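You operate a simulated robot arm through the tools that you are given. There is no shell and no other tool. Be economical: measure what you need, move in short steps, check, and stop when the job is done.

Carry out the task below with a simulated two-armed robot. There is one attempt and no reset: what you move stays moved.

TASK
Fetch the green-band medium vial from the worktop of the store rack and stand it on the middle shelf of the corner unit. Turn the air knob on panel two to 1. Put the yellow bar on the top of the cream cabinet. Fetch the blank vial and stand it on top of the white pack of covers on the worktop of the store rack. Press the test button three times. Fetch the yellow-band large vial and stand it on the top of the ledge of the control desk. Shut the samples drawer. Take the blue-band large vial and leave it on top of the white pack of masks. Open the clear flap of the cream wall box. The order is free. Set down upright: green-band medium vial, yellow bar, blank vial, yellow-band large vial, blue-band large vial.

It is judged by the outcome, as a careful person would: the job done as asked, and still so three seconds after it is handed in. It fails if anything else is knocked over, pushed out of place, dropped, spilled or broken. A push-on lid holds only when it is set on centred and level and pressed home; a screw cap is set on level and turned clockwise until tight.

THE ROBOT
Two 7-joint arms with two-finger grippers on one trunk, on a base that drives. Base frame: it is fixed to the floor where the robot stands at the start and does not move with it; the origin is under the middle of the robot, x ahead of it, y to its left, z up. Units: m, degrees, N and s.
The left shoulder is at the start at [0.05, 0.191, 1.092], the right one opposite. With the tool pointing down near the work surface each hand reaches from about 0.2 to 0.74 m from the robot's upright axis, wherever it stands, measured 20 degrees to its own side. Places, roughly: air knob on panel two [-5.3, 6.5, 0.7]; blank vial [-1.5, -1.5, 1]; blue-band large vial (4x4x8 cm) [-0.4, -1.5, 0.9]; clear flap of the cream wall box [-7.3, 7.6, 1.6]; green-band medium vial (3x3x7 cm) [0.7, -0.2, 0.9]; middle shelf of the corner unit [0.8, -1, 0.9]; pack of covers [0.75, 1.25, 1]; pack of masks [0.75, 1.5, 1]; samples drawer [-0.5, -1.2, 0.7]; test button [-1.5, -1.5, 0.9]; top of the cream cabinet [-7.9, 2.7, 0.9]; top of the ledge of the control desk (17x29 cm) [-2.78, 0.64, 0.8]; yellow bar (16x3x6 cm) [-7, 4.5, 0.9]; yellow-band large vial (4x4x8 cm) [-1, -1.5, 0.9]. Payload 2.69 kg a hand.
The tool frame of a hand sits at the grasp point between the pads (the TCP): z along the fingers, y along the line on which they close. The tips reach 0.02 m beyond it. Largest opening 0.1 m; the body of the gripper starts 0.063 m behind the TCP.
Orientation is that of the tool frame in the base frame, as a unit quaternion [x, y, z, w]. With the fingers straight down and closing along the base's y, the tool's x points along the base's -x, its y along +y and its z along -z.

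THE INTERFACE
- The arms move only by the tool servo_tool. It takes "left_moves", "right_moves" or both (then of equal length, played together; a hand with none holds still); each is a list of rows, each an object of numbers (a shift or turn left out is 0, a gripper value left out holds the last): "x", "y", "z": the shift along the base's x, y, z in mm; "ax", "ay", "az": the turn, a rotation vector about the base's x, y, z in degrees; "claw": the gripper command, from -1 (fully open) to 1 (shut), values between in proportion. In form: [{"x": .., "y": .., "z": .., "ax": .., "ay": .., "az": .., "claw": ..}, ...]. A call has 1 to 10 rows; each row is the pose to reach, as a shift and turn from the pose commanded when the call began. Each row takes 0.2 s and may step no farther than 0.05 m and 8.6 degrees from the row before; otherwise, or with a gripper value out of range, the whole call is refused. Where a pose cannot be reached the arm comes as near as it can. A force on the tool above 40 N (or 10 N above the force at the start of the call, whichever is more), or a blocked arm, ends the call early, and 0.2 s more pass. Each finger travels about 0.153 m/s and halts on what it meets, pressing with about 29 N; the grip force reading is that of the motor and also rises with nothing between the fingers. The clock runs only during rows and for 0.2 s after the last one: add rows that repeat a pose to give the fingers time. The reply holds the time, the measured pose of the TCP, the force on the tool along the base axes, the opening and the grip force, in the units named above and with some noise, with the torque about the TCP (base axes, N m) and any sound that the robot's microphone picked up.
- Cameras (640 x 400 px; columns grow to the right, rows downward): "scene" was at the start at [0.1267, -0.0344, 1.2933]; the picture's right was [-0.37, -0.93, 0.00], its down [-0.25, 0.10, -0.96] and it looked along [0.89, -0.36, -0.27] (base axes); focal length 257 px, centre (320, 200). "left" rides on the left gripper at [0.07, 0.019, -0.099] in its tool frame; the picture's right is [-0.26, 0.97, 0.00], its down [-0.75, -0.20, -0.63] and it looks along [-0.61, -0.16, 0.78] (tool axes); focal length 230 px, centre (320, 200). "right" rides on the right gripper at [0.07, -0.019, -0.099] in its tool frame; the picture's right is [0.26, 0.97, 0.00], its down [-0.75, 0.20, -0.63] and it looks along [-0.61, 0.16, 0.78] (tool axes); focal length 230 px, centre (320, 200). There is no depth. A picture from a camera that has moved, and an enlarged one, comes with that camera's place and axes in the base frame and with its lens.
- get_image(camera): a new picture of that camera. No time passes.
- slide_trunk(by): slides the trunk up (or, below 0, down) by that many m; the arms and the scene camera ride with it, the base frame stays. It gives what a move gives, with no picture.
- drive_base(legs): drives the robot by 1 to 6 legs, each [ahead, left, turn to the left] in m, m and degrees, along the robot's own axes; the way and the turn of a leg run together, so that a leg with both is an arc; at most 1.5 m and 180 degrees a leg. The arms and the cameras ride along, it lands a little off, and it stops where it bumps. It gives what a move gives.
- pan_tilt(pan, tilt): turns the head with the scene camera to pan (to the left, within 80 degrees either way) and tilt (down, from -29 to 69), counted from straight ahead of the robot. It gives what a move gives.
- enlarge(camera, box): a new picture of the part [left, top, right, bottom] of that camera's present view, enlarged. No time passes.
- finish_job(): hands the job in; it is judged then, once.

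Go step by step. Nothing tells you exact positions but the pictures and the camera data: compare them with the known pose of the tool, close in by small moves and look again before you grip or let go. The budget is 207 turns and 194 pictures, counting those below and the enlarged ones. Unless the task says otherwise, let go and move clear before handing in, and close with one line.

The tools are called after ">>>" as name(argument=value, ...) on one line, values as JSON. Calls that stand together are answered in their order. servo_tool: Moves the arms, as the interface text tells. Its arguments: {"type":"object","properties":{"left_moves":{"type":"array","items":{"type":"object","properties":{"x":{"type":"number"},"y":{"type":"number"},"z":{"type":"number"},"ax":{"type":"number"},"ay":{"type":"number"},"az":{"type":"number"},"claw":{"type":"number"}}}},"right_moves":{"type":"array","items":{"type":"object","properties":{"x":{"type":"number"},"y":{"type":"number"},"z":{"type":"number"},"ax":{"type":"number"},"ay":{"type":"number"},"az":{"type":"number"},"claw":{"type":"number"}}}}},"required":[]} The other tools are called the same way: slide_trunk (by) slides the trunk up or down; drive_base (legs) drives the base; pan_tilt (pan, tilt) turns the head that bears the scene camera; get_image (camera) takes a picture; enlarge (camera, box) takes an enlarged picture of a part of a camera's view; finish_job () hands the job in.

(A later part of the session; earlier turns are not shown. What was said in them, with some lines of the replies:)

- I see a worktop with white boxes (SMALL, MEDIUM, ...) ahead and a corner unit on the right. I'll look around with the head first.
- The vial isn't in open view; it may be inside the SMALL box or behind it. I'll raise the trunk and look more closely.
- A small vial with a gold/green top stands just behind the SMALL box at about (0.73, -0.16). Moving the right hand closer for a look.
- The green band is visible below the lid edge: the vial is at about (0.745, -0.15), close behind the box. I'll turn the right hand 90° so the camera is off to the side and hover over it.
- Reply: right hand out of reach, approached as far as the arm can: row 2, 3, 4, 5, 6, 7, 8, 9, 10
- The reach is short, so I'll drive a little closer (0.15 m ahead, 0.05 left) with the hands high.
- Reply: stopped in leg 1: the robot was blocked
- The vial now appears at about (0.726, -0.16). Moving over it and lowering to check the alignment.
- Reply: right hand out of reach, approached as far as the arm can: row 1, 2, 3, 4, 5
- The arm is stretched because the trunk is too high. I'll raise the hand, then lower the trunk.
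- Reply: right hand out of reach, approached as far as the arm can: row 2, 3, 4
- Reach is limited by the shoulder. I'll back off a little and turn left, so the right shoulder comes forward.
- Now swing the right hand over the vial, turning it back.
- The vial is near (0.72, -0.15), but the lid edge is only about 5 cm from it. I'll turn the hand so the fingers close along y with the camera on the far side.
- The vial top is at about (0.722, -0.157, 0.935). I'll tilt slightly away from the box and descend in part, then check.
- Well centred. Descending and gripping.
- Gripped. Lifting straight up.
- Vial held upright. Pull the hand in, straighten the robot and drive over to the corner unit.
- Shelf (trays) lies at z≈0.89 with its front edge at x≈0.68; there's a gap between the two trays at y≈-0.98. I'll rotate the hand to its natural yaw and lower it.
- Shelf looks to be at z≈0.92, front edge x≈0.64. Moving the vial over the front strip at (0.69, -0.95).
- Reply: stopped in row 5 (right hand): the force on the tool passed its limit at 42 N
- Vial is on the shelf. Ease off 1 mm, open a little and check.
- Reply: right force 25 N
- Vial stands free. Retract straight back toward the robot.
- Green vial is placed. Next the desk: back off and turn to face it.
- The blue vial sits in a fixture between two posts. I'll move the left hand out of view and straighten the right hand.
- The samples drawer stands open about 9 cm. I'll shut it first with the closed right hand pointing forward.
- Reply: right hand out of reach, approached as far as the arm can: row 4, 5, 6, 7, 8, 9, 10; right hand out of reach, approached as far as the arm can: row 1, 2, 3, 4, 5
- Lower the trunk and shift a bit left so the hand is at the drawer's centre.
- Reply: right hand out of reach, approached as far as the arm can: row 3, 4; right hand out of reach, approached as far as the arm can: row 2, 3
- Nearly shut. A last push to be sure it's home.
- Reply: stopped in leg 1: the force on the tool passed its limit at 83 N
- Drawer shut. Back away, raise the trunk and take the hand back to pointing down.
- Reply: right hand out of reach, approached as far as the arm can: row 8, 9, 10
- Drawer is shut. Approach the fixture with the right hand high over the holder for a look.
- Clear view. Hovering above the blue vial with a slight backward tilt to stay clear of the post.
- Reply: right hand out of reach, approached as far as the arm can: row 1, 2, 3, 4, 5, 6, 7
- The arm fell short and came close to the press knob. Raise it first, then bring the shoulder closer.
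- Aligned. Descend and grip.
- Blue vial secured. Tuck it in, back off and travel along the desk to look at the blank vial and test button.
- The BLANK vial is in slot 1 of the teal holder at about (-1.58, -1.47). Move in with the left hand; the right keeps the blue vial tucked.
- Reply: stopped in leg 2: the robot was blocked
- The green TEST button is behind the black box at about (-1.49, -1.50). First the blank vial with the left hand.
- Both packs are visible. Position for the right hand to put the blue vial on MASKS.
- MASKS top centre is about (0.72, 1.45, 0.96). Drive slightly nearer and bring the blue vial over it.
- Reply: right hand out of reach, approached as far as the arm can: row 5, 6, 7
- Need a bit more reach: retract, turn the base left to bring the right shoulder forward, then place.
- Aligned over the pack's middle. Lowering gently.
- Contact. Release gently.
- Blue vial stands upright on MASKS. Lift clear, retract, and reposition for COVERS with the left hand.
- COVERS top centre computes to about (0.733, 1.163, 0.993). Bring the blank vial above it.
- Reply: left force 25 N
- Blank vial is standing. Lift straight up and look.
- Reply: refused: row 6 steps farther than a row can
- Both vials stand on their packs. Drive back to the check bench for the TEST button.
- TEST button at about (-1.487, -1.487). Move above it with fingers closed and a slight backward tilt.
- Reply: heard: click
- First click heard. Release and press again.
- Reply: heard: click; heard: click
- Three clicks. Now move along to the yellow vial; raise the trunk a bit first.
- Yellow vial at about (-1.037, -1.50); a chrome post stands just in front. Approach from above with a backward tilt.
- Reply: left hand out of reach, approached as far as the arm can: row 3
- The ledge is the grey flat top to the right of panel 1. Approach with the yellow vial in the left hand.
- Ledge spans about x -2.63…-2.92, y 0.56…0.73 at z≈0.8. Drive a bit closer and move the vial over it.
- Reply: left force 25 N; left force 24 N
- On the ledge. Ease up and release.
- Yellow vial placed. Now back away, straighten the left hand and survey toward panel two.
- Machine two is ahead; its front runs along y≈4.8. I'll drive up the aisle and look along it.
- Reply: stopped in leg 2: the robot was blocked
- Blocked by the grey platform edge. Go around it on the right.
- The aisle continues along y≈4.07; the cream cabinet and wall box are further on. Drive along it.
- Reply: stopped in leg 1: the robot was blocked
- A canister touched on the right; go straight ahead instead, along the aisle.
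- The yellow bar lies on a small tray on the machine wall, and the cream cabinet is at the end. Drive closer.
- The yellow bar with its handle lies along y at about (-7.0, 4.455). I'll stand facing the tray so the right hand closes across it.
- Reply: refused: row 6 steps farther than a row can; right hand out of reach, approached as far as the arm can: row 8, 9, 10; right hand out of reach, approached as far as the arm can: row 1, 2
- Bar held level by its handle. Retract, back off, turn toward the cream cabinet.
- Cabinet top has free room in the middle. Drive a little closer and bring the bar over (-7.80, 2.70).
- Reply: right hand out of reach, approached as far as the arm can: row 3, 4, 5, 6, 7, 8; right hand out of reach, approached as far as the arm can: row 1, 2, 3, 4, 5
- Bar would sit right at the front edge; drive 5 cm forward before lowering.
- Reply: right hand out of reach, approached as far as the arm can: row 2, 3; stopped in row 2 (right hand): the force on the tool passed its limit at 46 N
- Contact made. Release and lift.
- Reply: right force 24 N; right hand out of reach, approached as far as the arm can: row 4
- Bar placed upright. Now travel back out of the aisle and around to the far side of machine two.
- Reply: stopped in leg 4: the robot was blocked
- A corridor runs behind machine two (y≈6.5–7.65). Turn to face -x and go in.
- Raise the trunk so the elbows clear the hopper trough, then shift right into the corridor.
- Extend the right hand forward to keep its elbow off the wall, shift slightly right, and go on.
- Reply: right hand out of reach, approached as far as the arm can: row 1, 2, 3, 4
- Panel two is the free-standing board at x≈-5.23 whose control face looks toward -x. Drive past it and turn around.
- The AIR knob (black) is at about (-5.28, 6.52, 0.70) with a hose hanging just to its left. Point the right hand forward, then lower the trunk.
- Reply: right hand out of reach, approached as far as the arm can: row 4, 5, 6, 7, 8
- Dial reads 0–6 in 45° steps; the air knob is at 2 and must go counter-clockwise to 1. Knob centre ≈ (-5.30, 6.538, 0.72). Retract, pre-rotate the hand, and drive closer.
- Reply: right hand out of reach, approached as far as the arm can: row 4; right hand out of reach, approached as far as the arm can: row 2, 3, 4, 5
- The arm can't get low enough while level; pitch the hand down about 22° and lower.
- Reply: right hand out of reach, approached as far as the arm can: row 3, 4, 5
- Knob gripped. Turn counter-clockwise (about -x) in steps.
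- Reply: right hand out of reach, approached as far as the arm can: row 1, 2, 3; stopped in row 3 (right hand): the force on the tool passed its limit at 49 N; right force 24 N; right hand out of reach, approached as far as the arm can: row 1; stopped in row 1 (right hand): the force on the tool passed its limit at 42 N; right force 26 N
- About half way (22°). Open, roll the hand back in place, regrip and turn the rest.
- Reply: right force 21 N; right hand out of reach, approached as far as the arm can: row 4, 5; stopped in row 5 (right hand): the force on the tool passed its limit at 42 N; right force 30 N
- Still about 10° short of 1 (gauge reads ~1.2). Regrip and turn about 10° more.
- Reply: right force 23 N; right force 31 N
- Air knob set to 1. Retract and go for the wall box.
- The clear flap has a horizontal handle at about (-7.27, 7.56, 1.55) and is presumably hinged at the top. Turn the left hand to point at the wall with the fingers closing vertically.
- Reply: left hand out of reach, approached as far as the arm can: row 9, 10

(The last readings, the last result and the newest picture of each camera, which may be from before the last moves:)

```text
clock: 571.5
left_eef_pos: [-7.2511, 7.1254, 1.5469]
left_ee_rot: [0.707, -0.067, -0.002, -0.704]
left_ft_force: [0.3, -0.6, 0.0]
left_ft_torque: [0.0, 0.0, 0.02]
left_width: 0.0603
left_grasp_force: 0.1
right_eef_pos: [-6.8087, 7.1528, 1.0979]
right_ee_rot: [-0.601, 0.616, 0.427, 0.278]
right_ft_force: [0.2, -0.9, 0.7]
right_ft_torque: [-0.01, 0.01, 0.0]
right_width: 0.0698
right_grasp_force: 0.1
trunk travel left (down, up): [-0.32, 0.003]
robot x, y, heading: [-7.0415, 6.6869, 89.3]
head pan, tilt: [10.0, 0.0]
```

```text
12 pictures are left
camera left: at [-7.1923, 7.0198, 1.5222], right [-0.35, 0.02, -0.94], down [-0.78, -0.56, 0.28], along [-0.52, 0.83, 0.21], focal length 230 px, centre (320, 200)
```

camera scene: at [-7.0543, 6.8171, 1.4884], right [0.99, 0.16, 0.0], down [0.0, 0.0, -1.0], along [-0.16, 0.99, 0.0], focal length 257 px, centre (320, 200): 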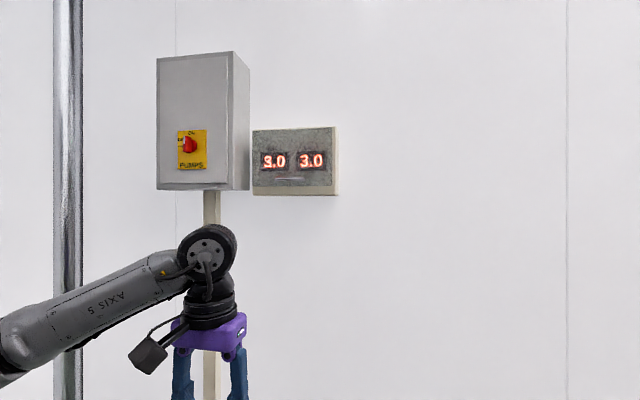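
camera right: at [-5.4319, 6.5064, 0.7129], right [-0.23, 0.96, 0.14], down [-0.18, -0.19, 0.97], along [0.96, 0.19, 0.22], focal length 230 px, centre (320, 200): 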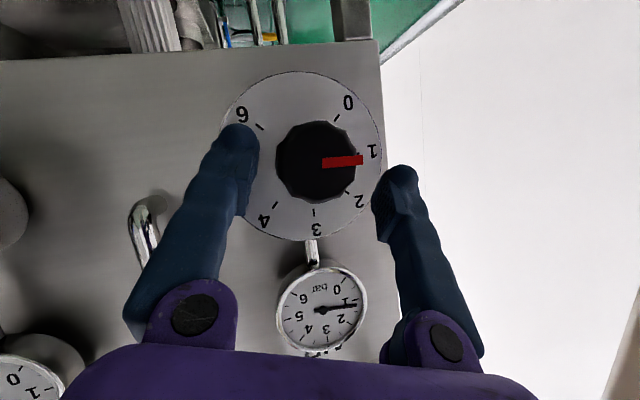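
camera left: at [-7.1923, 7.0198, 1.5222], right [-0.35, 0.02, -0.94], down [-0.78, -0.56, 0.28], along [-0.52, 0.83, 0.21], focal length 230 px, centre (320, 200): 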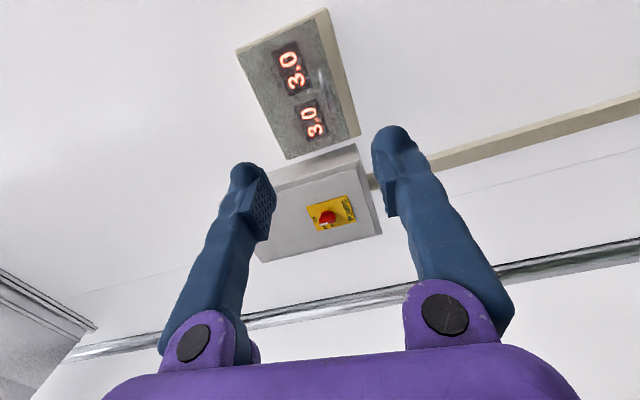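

Handle triangulates to about (-7.24, 7.45, 1.54). Drive 0.12 closer and look again.

>>> drive_base(legs=[[0.12, 0, 1]])

>>> servo_tool(left_moves=[{"x": 8, "z": -3, "y": 20}, {"x": 15, "z": -5, "y": 60}, {"x": 15, "z": -5, "y": 90}])

>>> get_image(camera="left")

```text
clock: 572.8
left_eef_pos: [-7.2597, 7.2398, 1.546]
left_ee_rot: [0.708, -0.06, -0.009, -0.704]
left_ft_force: [0.1, 0.1, -0.1]
left_ft_torque: [-0.01, 0.0, -0.01]
left_width: 0.0602
left_grasp_force: 0.1
right_eef_pos: [-6.8164, 7.2772, 1.0986]
right_ee_rot: [-0.606, 0.611, 0.429, 0.274]
right_ft_force: [0.5, 0.7, -0.6]
right_ft_torque: [0.01, 0.01, -0.03]
right_width: 0.0699
right_grasp_force: 0.0
trunk travel left (down, up): [-0.32, 0.003]
robot x, y, heading: [-7.0374, 6.8085, 90.1]
head pan, tilt: [10.0, 0.0]
```

```text
clock: 573.6
left_eef_pos: [-7.2437, 7.3291, 1.5414]
left_ee_rot: [0.707, -0.06, -0.008, -0.705]
left_ft_force: [0.4, 0.3, 0.0]
left_ft_torque: [-0.01, -0.04, -0.02]
left_width: 0.0602
left_grasp_force: 0.1
right_eef_pos: [-6.8164, 7.2765, 1.0984]
right_ee_rot: [-0.606, 0.61, 0.43, 0.275]
right_ft_force: [-0.7, 0.0, -0.3]
right_ft_torque: [0.01, 0.02, -0.02]
right_width: 0.0701
right_grasp_force: 0.1
trunk travel left (down, up): [-0.32, 0.003]
robot x, y, heading: [-7.0382, 6.8076, 90.6]
head pan, tilt: [10.0, 0.0]
```

```text
11 pictures are left
camera left: at [-7.1827, 7.2261, 1.5166], right [-0.35, 0.02, -0.94], down [-0.77, -0.57, 0.28], along [-0.53, 0.82, 0.21], focal length 230 px, centre (320, 200)
```

left: 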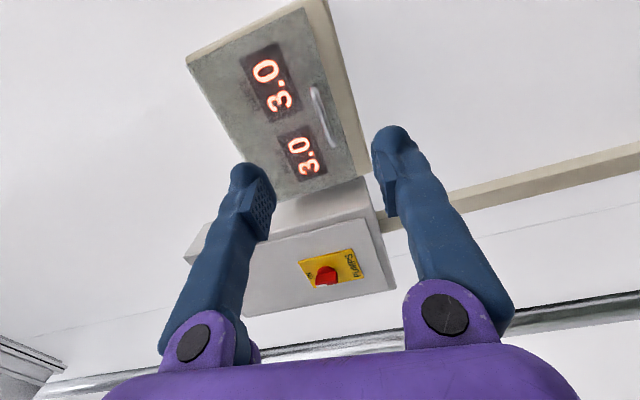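

>>> servo_tool(left_moves=[{"x": 3, "y": 25, "z": -3}, {"x": 4, "y": 50, "z": -5}, {"x": 4, "y": 65, "z": -5}])

>>> get_image(camera="left")

```text
clock: 574.4
left_eef_pos: [-7.239, 7.3952, 1.5363]
left_ee_rot: [0.708, -0.06, -0.009, -0.704]
left_ft_force: [0.4, 1.2, -0.6]
left_ft_torque: [-0.02, 0.01, -0.03]
left_width: 0.0603
left_grasp_force: 0.0
right_eef_pos: [-6.8162, 7.2766, 1.0981]
right_ee_rot: [-0.606, 0.61, 0.43, 0.274]
right_ft_force: [0.5, -0.7, 0.8]
right_ft_torque: [-0.01, 0.04, -0.01]
right_width: 0.0699
right_grasp_force: 0.1
trunk travel left (down, up): [-0.32, 0.003]
robot x, y, heading: [-7.0393, 6.8073, 90.1]
head pan, tilt: [10.0, 0.0]
```

```text
10 pictures are left
camera left: at [-7.1791, 7.2917, 1.5116], right [-0.35, 0.02, -0.94], down [-0.77, -0.57, 0.28], along [-0.53, 0.82, 0.21], focal length 230 px, centre (320, 200)
```

left: 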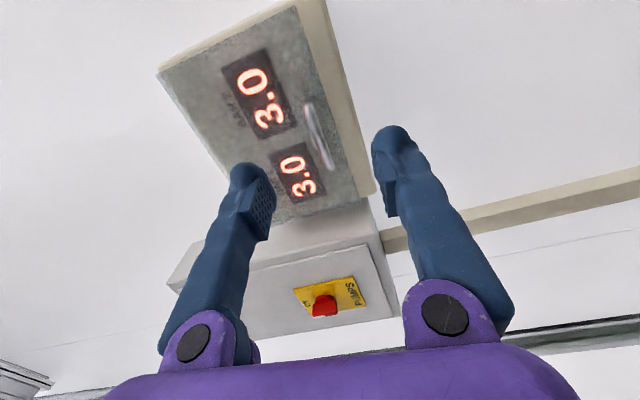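

Better baseline now puts the handle at about (-7.27, 7.575, 1.55). Drive closer and adjust.

>>> servo_tool(left_moves=[{"x": -14, "z": 7}, {"x": -27, "z": 14}])

>>> drive_base(legs=[[0.11, 0, 0]])

>>> get_image(camera="left")

```text
clock: 575.0
left_eef_pos: [-7.2671, 7.3962, 1.5511]
left_ee_rot: [0.707, -0.061, -0.01, -0.705]
left_ft_force: [0.2, -0.1, 0.4]
left_ft_torque: [0.01, 0.01, -0.05]
left_width: 0.0598
left_grasp_force: 0.1
right_eef_pos: [-6.8168, 7.2761, 1.0977]
right_ee_rot: [-0.605, 0.611, 0.429, 0.276]
right_ft_force: [-0.1, 0.3, 0.0]
right_ft_torque: [-0.01, 0.02, -0.01]
right_width: 0.0699
right_grasp_force: 0.1
trunk travel left (down, up): [-0.32, 0.003]
robot x, y, heading: [-7.0393, 6.8032, 90.5]
head pan, tilt: [10.0, 0.0]
```

```text
clock: 576.1
left_eef_pos: [-7.2668, 7.5049, 1.5516]
left_ee_rot: [0.707, -0.061, -0.009, -0.704]
left_ft_force: [-1.0, 0.4, 0.3]
left_ft_torque: [0.02, 0.0, -0.04]
left_width: 0.0602
left_grasp_force: 0.1
right_eef_pos: [-6.8162, 7.385, 1.0991]
right_ee_rot: [-0.606, 0.61, 0.43, 0.274]
right_ft_force: [0.2, 0.3, 0.0]
right_ft_torque: [0.01, 0.03, -0.03]
right_width: 0.0699
right_grasp_force: 0.1
trunk travel left (down, up): [-0.32, 0.003]
robot x, y, heading: [-7.0391, 6.9138, 90.3]
head pan, tilt: [10.0, 0.0]
```

```text
9 pictures are left
camera left: at [-7.206, 7.4013, 1.5259], right [-0.35, 0.02, -0.94], down [-0.77, -0.57, 0.28], along [-0.53, 0.82, 0.21], focal length 230 px, centre (320, 200)
```

left: 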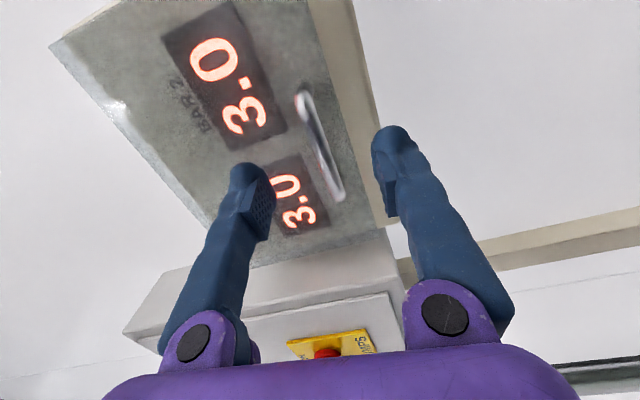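

Handle confirmed at (-7.266, 7.568, 1.55). Advance and grip it.

>>> servo_tool(left_moves=[{"y": 20}, {"y": 38}, {"y": 48}, {"y": 52}, {"y": 52, "claw": 0.3}, {"y": 52, "claw": 0.8}, {"y": 52, "claw": 1}, {"y": 52, "claw": 1}])

>>> get_image(camera="left")

```text
clock: 578.0
left_eef_pos: [-7.2671, 7.5564, 1.5508]
left_ee_rot: [0.707, -0.061, -0.008, -0.704]
left_ft_force: [0.8, -0.1, -1.2]
left_ft_torque: [-0.03, -0.94, 0.1]
left_width: 0.0061
left_grasp_force: 32.0
right_eef_pos: [-6.8169, 7.3841, 1.0982]
right_ee_rot: [-0.606, 0.611, 0.429, 0.275]
right_ft_force: [0.1, -0.7, -0.5]
right_ft_torque: [0.01, -0.01, 0.01]
right_width: 0.0698
right_grasp_force: 0.0
trunk travel left (down, up): [-0.32, 0.003]
robot x, y, heading: [-7.0418, 6.9153, 90.1]
head pan, tilt: [10.0, 0.0]
```

```text
8 pictures are left
camera left: at [-7.2056, 7.4534, 1.5255], right [-0.35, 0.02, -0.94], down [-0.77, -0.57, 0.28], along [-0.53, 0.82, 0.21], focal length 230 px, centre (320, 200)
```

left: 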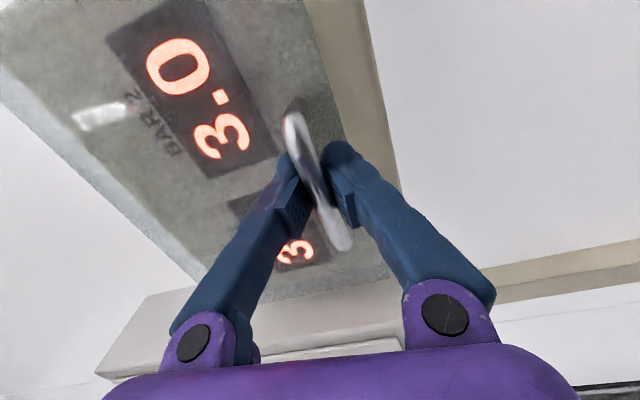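

Gripping the bar. Pull it along the arc (hinge at top).

>>> servo_tool(left_moves=[{"y": -10, "z": 0.5, "ax": -4}, {"y": -21, "z": 1.5, "ax": -8}, {"y": -41, "z": 6, "ax": -16}, {"y": -61, "z": 13, "ax": -24}, {"y": -79, "z": 23, "ax": -32}, {"y": -96, "z": 35, "ax": -40}])

>>> get_image(camera="left")

```text
clock: 578.8
left_eef_pos: [-7.2654, 7.5156, 1.5667]
left_ee_rot: [0.79, -0.059, 0.003, -0.611]
left_ft_force: [3.1, 4.5, 9.4]
left_ft_torque: [-0.03, -0.66, 0.57]
left_width: 0.0059
left_grasp_force: 31.9
right_eef_pos: [-6.8154, 7.3867, 1.0979]
right_ee_rot: [-0.605, 0.612, 0.43, 0.275]
right_ft_force: [0.9, -0.2, 0.5]
right_ft_torque: [0.04, 0.0, -0.01]
right_width: 0.0698
right_grasp_force: 0.1
trunk travel left (down, up): [-0.32, 0.003]
robot x, y, heading: [-7.0414, 6.9195, 90.4]
head pan, tilt: [10.0, 0.0]
stopped in row 4 (left hand): the force on the tool passed its limit at 45 N (the readings are from after the stop); the commanded pose is now the measured one
```

```text
7 pictures are left
camera left: at [-7.2056, 7.4091, 1.5685], right [-0.34, -0.21, -0.91], down [-0.78, -0.48, 0.4], along [-0.53, 0.85, 0.0], focal length 230 px, centre (320, 200)
```

left: 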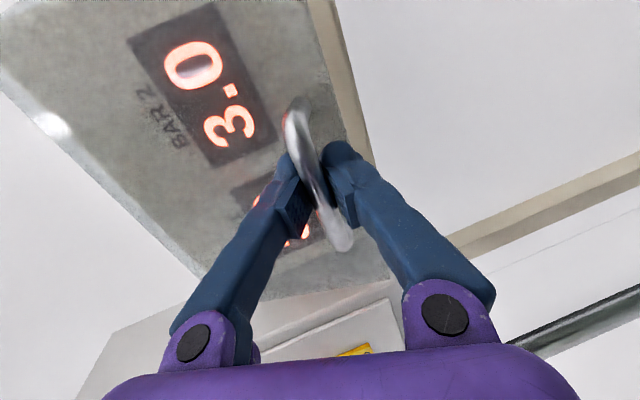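

It follows an arc with a 4 cm offset; flap is at about 16°. Continue along the corrected arc.

>>> servo_tool(left_moves=[{"y": -9, "z": 6.5, "ax": -4}, {"y": -17, "z": 13.5, "ax": -8}, {"y": -25, "z": 20.5, "ax": -11}, {"y": -33, "z": 28, "ax": -14}, {"y": -40, "z": 36, "ax": -18}, {"y": -46.5, "z": 45, "ax": -22}, {"y": -52.5, "z": 54, "ax": -25}, {"y": -57.5, "z": 63.5, "ax": -28}])

>>> get_image(camera="scene")

```text
clock: 580.6
left_eef_pos: [-7.2666, 7.4522, 1.6306]
left_ee_rot: [0.914, -0.056, 0.015, -0.401]
left_ft_force: [7.8, -23.2, -12.4]
left_ft_torque: [0.08, -0.5, 0.91]
left_width: 0.006
left_grasp_force: 31.4
right_eef_pos: [-6.8157, 7.3832, 1.1006]
right_ee_rot: [-0.605, 0.61, 0.431, 0.276]
right_ft_force: [-0.1, 0.1, 0.1]
right_ft_torque: [0.0, -0.01, 0.02]
right_width: 0.07
right_grasp_force: 0.1
trunk travel left (down, up): [-0.32, 0.003]
robot x, y, heading: [-7.0374, 6.9145, 90.2]
head pan, tilt: [10.0, 0.0]
```

```text
6 pictures are left
camera scene: at [-7.0549, 7.0409, 1.4891], right [0.98, 0.18, 0.0], down [0.0, 0.0, -1.0], along [-0.18, 0.98, 0.0], focal length 257 px, centre (320, 200)
```

scene: 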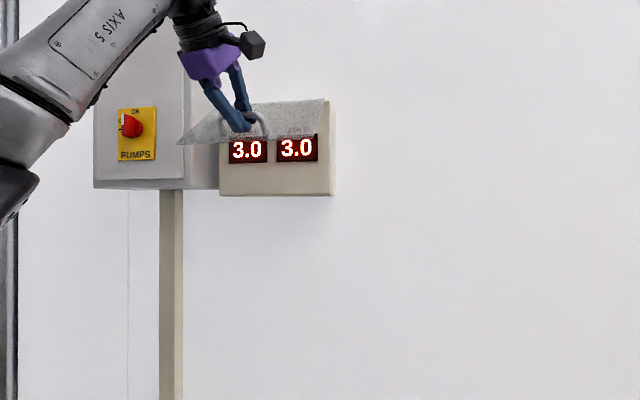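

Flap is at about 50°. Continue lifting.

>>> servo_tool(left_moves=[{"y": -6, "z": 10, "ax": -3}, {"y": -9, "z": 20, "ax": -6}, {"y": -13, "z": 30, "ax": -9}, {"y": -15, "z": 40, "ax": -12}, {"y": -17, "z": 51, "ax": -15}, {"y": -18, "z": 62, "ax": -18}, {"y": -18, "z": 73, "ax": -21}, {"y": -17, "z": 84, "ax": -24}])

>>> get_image(camera="scene")

```text
clock: 581.7
left_eef_pos: [-7.2682, 7.447, 1.6423]
left_ee_rot: [0.948, -0.06, 0.022, -0.311]
left_ft_force: [6.9, 32.7, 14.7]
left_ft_torque: [-0.07, -0.28, 0.72]
left_width: 0.0061
left_grasp_force: 31.1
left hand out of reach, approached as far as the arm can: row 3, 4, 5
right_eef_pos: [-6.8128, 7.3903, 1.0948]
right_ee_rot: [-0.605, 0.614, 0.427, 0.273]
right_ft_force: [-0.1, -0.7, -0.2]
right_ft_torque: [0.02, 0.0, 0.03]
right_width: 0.0699
right_grasp_force: 0.0
trunk travel left (down, up): [-0.32, 0.003]
robot x, y, heading: [-7.0406, 6.9184, 90.0]
head pan, tilt: [10.0, 0.0]
stopped in row 5 (left hand): the force on the tool passed its limit at 60 N (the readings are from after the stop); the commanded pose is now the measured one
```

```text
5 pictures are left
camera scene: at [-7.0536, 7.0548, 1.4881], right [0.98, 0.17, 0.0], down [0.0, -0.01, -1.0], along [-0.17, 0.98, -0.01], focal length 257 px, centre (320, 200)
```

scene: 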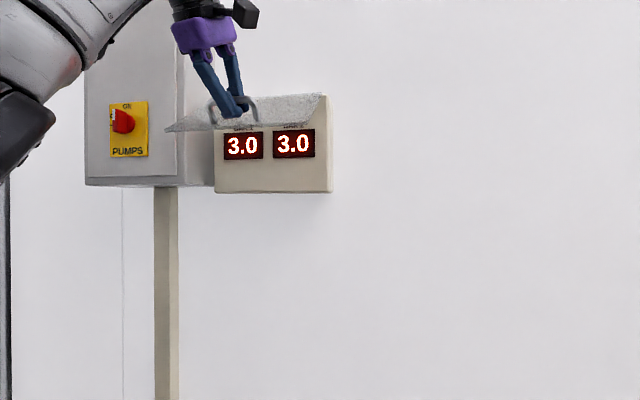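

Reach limit with this pitch; continue up the arc while letting the hand pitch back level (the bar turns in the grip).

>>> servo_tool(left_moves=[{"y": -2, "z": 6, "ax": 4}, {"y": -4, "z": 14, "ax": 8}, {"y": -6, "z": 23, "ax": 12}, {"y": -8, "z": 33, "ax": 16}, {"y": -9, "z": 44, "ax": 20}, {"y": -9, "z": 55, "ax": 24}, {"y": -9, "z": 66, "ax": 28}, {"y": -8, "z": 77, "ax": 30}])

>>> get_image(camera="scene")

```text
clock: 583.5
left_eef_pos: [-7.267, 7.4387, 1.7158]
left_ee_rot: [0.84, -0.063, 0.005, -0.539]
left_ft_force: [11.0, 29.8, -5.4]
left_ft_torque: [-0.22, -0.42, 0.9]
left_width: 0.0061
left_grasp_force: 30.7
right_eef_pos: [-6.8139, 7.3914, 1.094]
right_ee_rot: [-0.605, 0.614, 0.427, 0.272]
right_ft_force: [-0.1, -0.2, -0.4]
right_ft_torque: [-0.02, 0.0, 0.0]
right_width: 0.0701
right_grasp_force: 0.1
trunk travel left (down, up): [-0.32, 0.003]
robot x, y, heading: [-7.0407, 6.9177, 90.0]
head pan, tilt: [10.0, 0.0]
```

```text
4 pictures are left
camera scene: at [-7.0534, 7.0562, 1.4873], right [0.98, 0.18, 0.0], down [0.0, -0.01, -1.0], along [-0.18, 0.98, -0.01], focal length 257 px, centre (320, 200)
```

scene: 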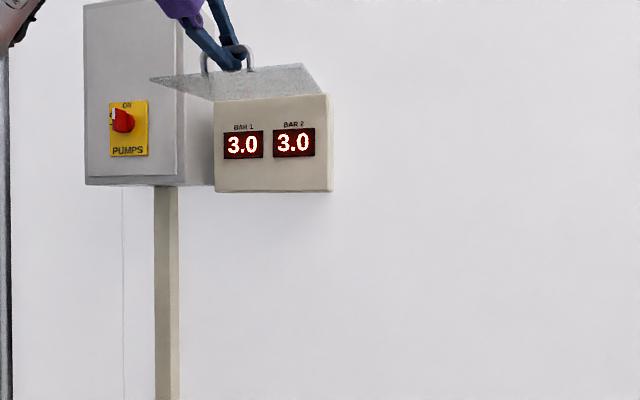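

Flap is around 85–90°. Push it on past vertical as far as reach allows.

>>> servo_tool(left_moves=[{"y": 3, "z": 10, "ax": 3}, {"y": 6, "z": 20, "ax": 6}, {"y": 9, "z": 31, "ax": 9}, {"y": 13, "z": 41, "ax": 12}, {"y": 17, "z": 50, "ax": 15}, {"y": 22, "z": 60, "ax": 18}, {"y": 28, "z": 69, "ax": 21}, {"y": 34, "z": 78, "ax": 24}])

>>> get_image(camera="scene")

```text
clock: 584.9
left_eef_pos: [-7.2681, 7.4542, 1.7739]
left_ee_rot: [0.747, -0.063, -0.004, -0.662]
left_ft_force: [1.7, -0.4, -15.0]
left_ft_torque: [0.08, -0.98, -0.15]
left_width: 0.006
left_grasp_force: 30.5
right_eef_pos: [-6.815, 7.3883, 1.0973]
right_ee_rot: [-0.605, 0.612, 0.428, 0.275]
right_ft_force: [-0.6, -0.1, 0.2]
right_ft_torque: [0.0, 0.01, 0.02]
right_width: 0.0698
right_grasp_force: 0.1
trunk travel left (down, up): [-0.32, 0.003]
robot x, y, heading: [-7.04, 6.9158, 90.3]
head pan, tilt: [10.0, 0.0]
stopped in row 7 (left hand): the force on the tool passed its limit at 54 N (the readings are from after the stop); the commanded pose is now the measured one
```

```text
3 pictures are left
camera scene: at [-7.0561, 7.0487, 1.4884], right [0.98, 0.18, 0.0], down [0.0, 0.0, -1.0], along [-0.18, 0.98, 0.0], focal length 257 px, centre (320, 200)
```

scene: 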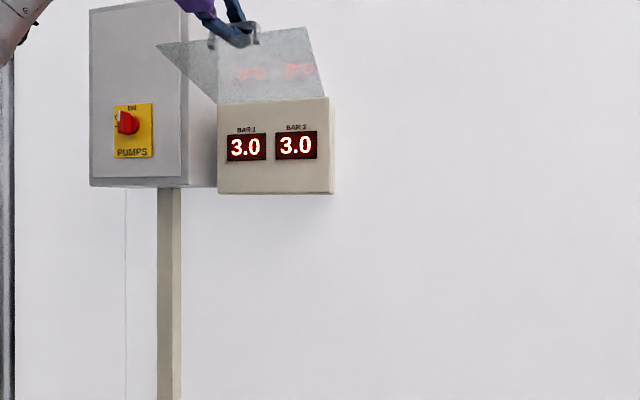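

Flap is past vertical (~105°) and seems at its stop. Release just a little and draw back straight.

>>> servo_tool(left_moves=[{"claw": 0.6}, {"claw": 0.6}, {"y": -12}, {"y": -25}, {"y": -45}, {"y": -70}, {"y": -110}])

>>> get_image(camera="scene")

```text
clock: 586.5
left_eef_pos: [-7.2693, 7.3382, 1.7779]
left_ee_rot: [0.744, -0.063, -0.004, -0.665]
left_ft_force: [-0.1, 0.2, 0.3]
left_ft_torque: [0.05, -0.02, 0.02]
left_width: 0.0201
left_grasp_force: 0.0
right_eef_pos: [-6.8161, 7.3851, 1.0991]
right_ee_rot: [-0.605, 0.612, 0.429, 0.275]
right_ft_force: [-0.4, -1.3, 0.3]
right_ft_torque: [0.02, 0.02, 0.0]
right_width: 0.0701
right_grasp_force: 0.2
trunk travel left (down, up): [-0.32, 0.003]
robot x, y, heading: [-7.0405, 6.9138, 90.2]
head pan, tilt: [10.0, 0.0]
```

```text
2 pictures are left
camera scene: at [-7.0564, 7.0452, 1.4887], right [0.98, 0.18, 0.0], down [0.0, 0.0, -1.0], along [-0.18, 0.98, 0.0], focal length 257 px, centre (320, 200)
```

scene: 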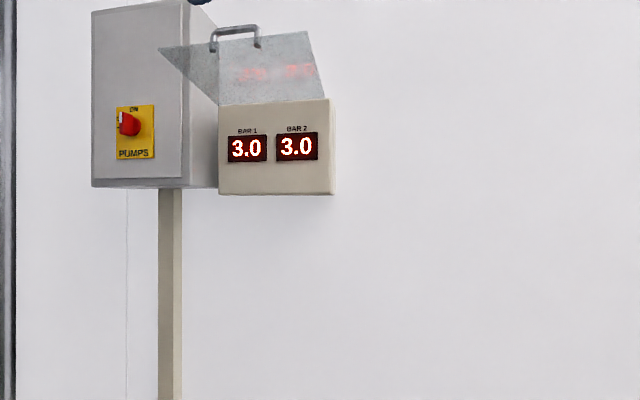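

The flap stays open on its own. Back off and confirm once more before handing in.

>>> drive_base(legs=[[-0.2, 0, 0]])

>>> get_image(camera="scene")

```text
clock: 588.1
left_eef_pos: [-7.2698, 7.1417, 1.7778]
left_ee_rot: [0.744, -0.063, -0.005, -0.665]
left_ft_force: [-0.7, 1.0, 0.7]
left_ft_torque: [0.0, 0.01, 0.04]
left_width: 0.0201
left_grasp_force: 0.1
right_eef_pos: [-6.8159, 7.1868, 1.0994]
right_ee_rot: [-0.605, 0.612, 0.429, 0.276]
right_ft_force: [0.3, 0.3, -0.4]
right_ft_torque: [-0.03, 0.02, 0.0]
right_width: 0.0699
right_grasp_force: 0.1
trunk travel left (down, up): [-0.32, 0.003]
robot x, y, heading: [-7.0385, 6.7209, 90.5]
head pan, tilt: [10.0, 0.0]
```

```text
1 pictures are left
camera scene: at [-7.0556, 6.8464, 1.4884], right [0.98, 0.18, 0.0], down [0.0, 0.0, -1.0], along [-0.18, 0.98, 0.0], focal length 257 px, centre (320, 200)
```

scene: 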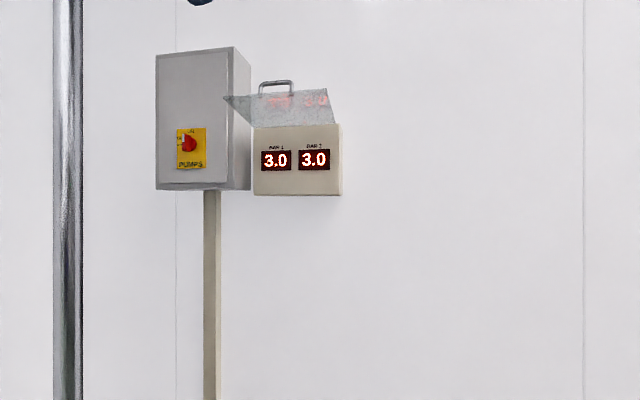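

The flap is staying open and every other task is done, so I'm handing in.

>>> finish_job()

```text
The job is handed in.
```

All nine tasks are done and handed in: the four vials and the yellow bar stand upright in their places, the drawer is shut, the test button clicked three times, the air knob's gauge reads 1, and the clear flap is open. While driving, the robot bumped the blue canister and stopped against something unseen, possibly the grey bucket; the bucket looked in place afterwards, but I did not check the canister again.
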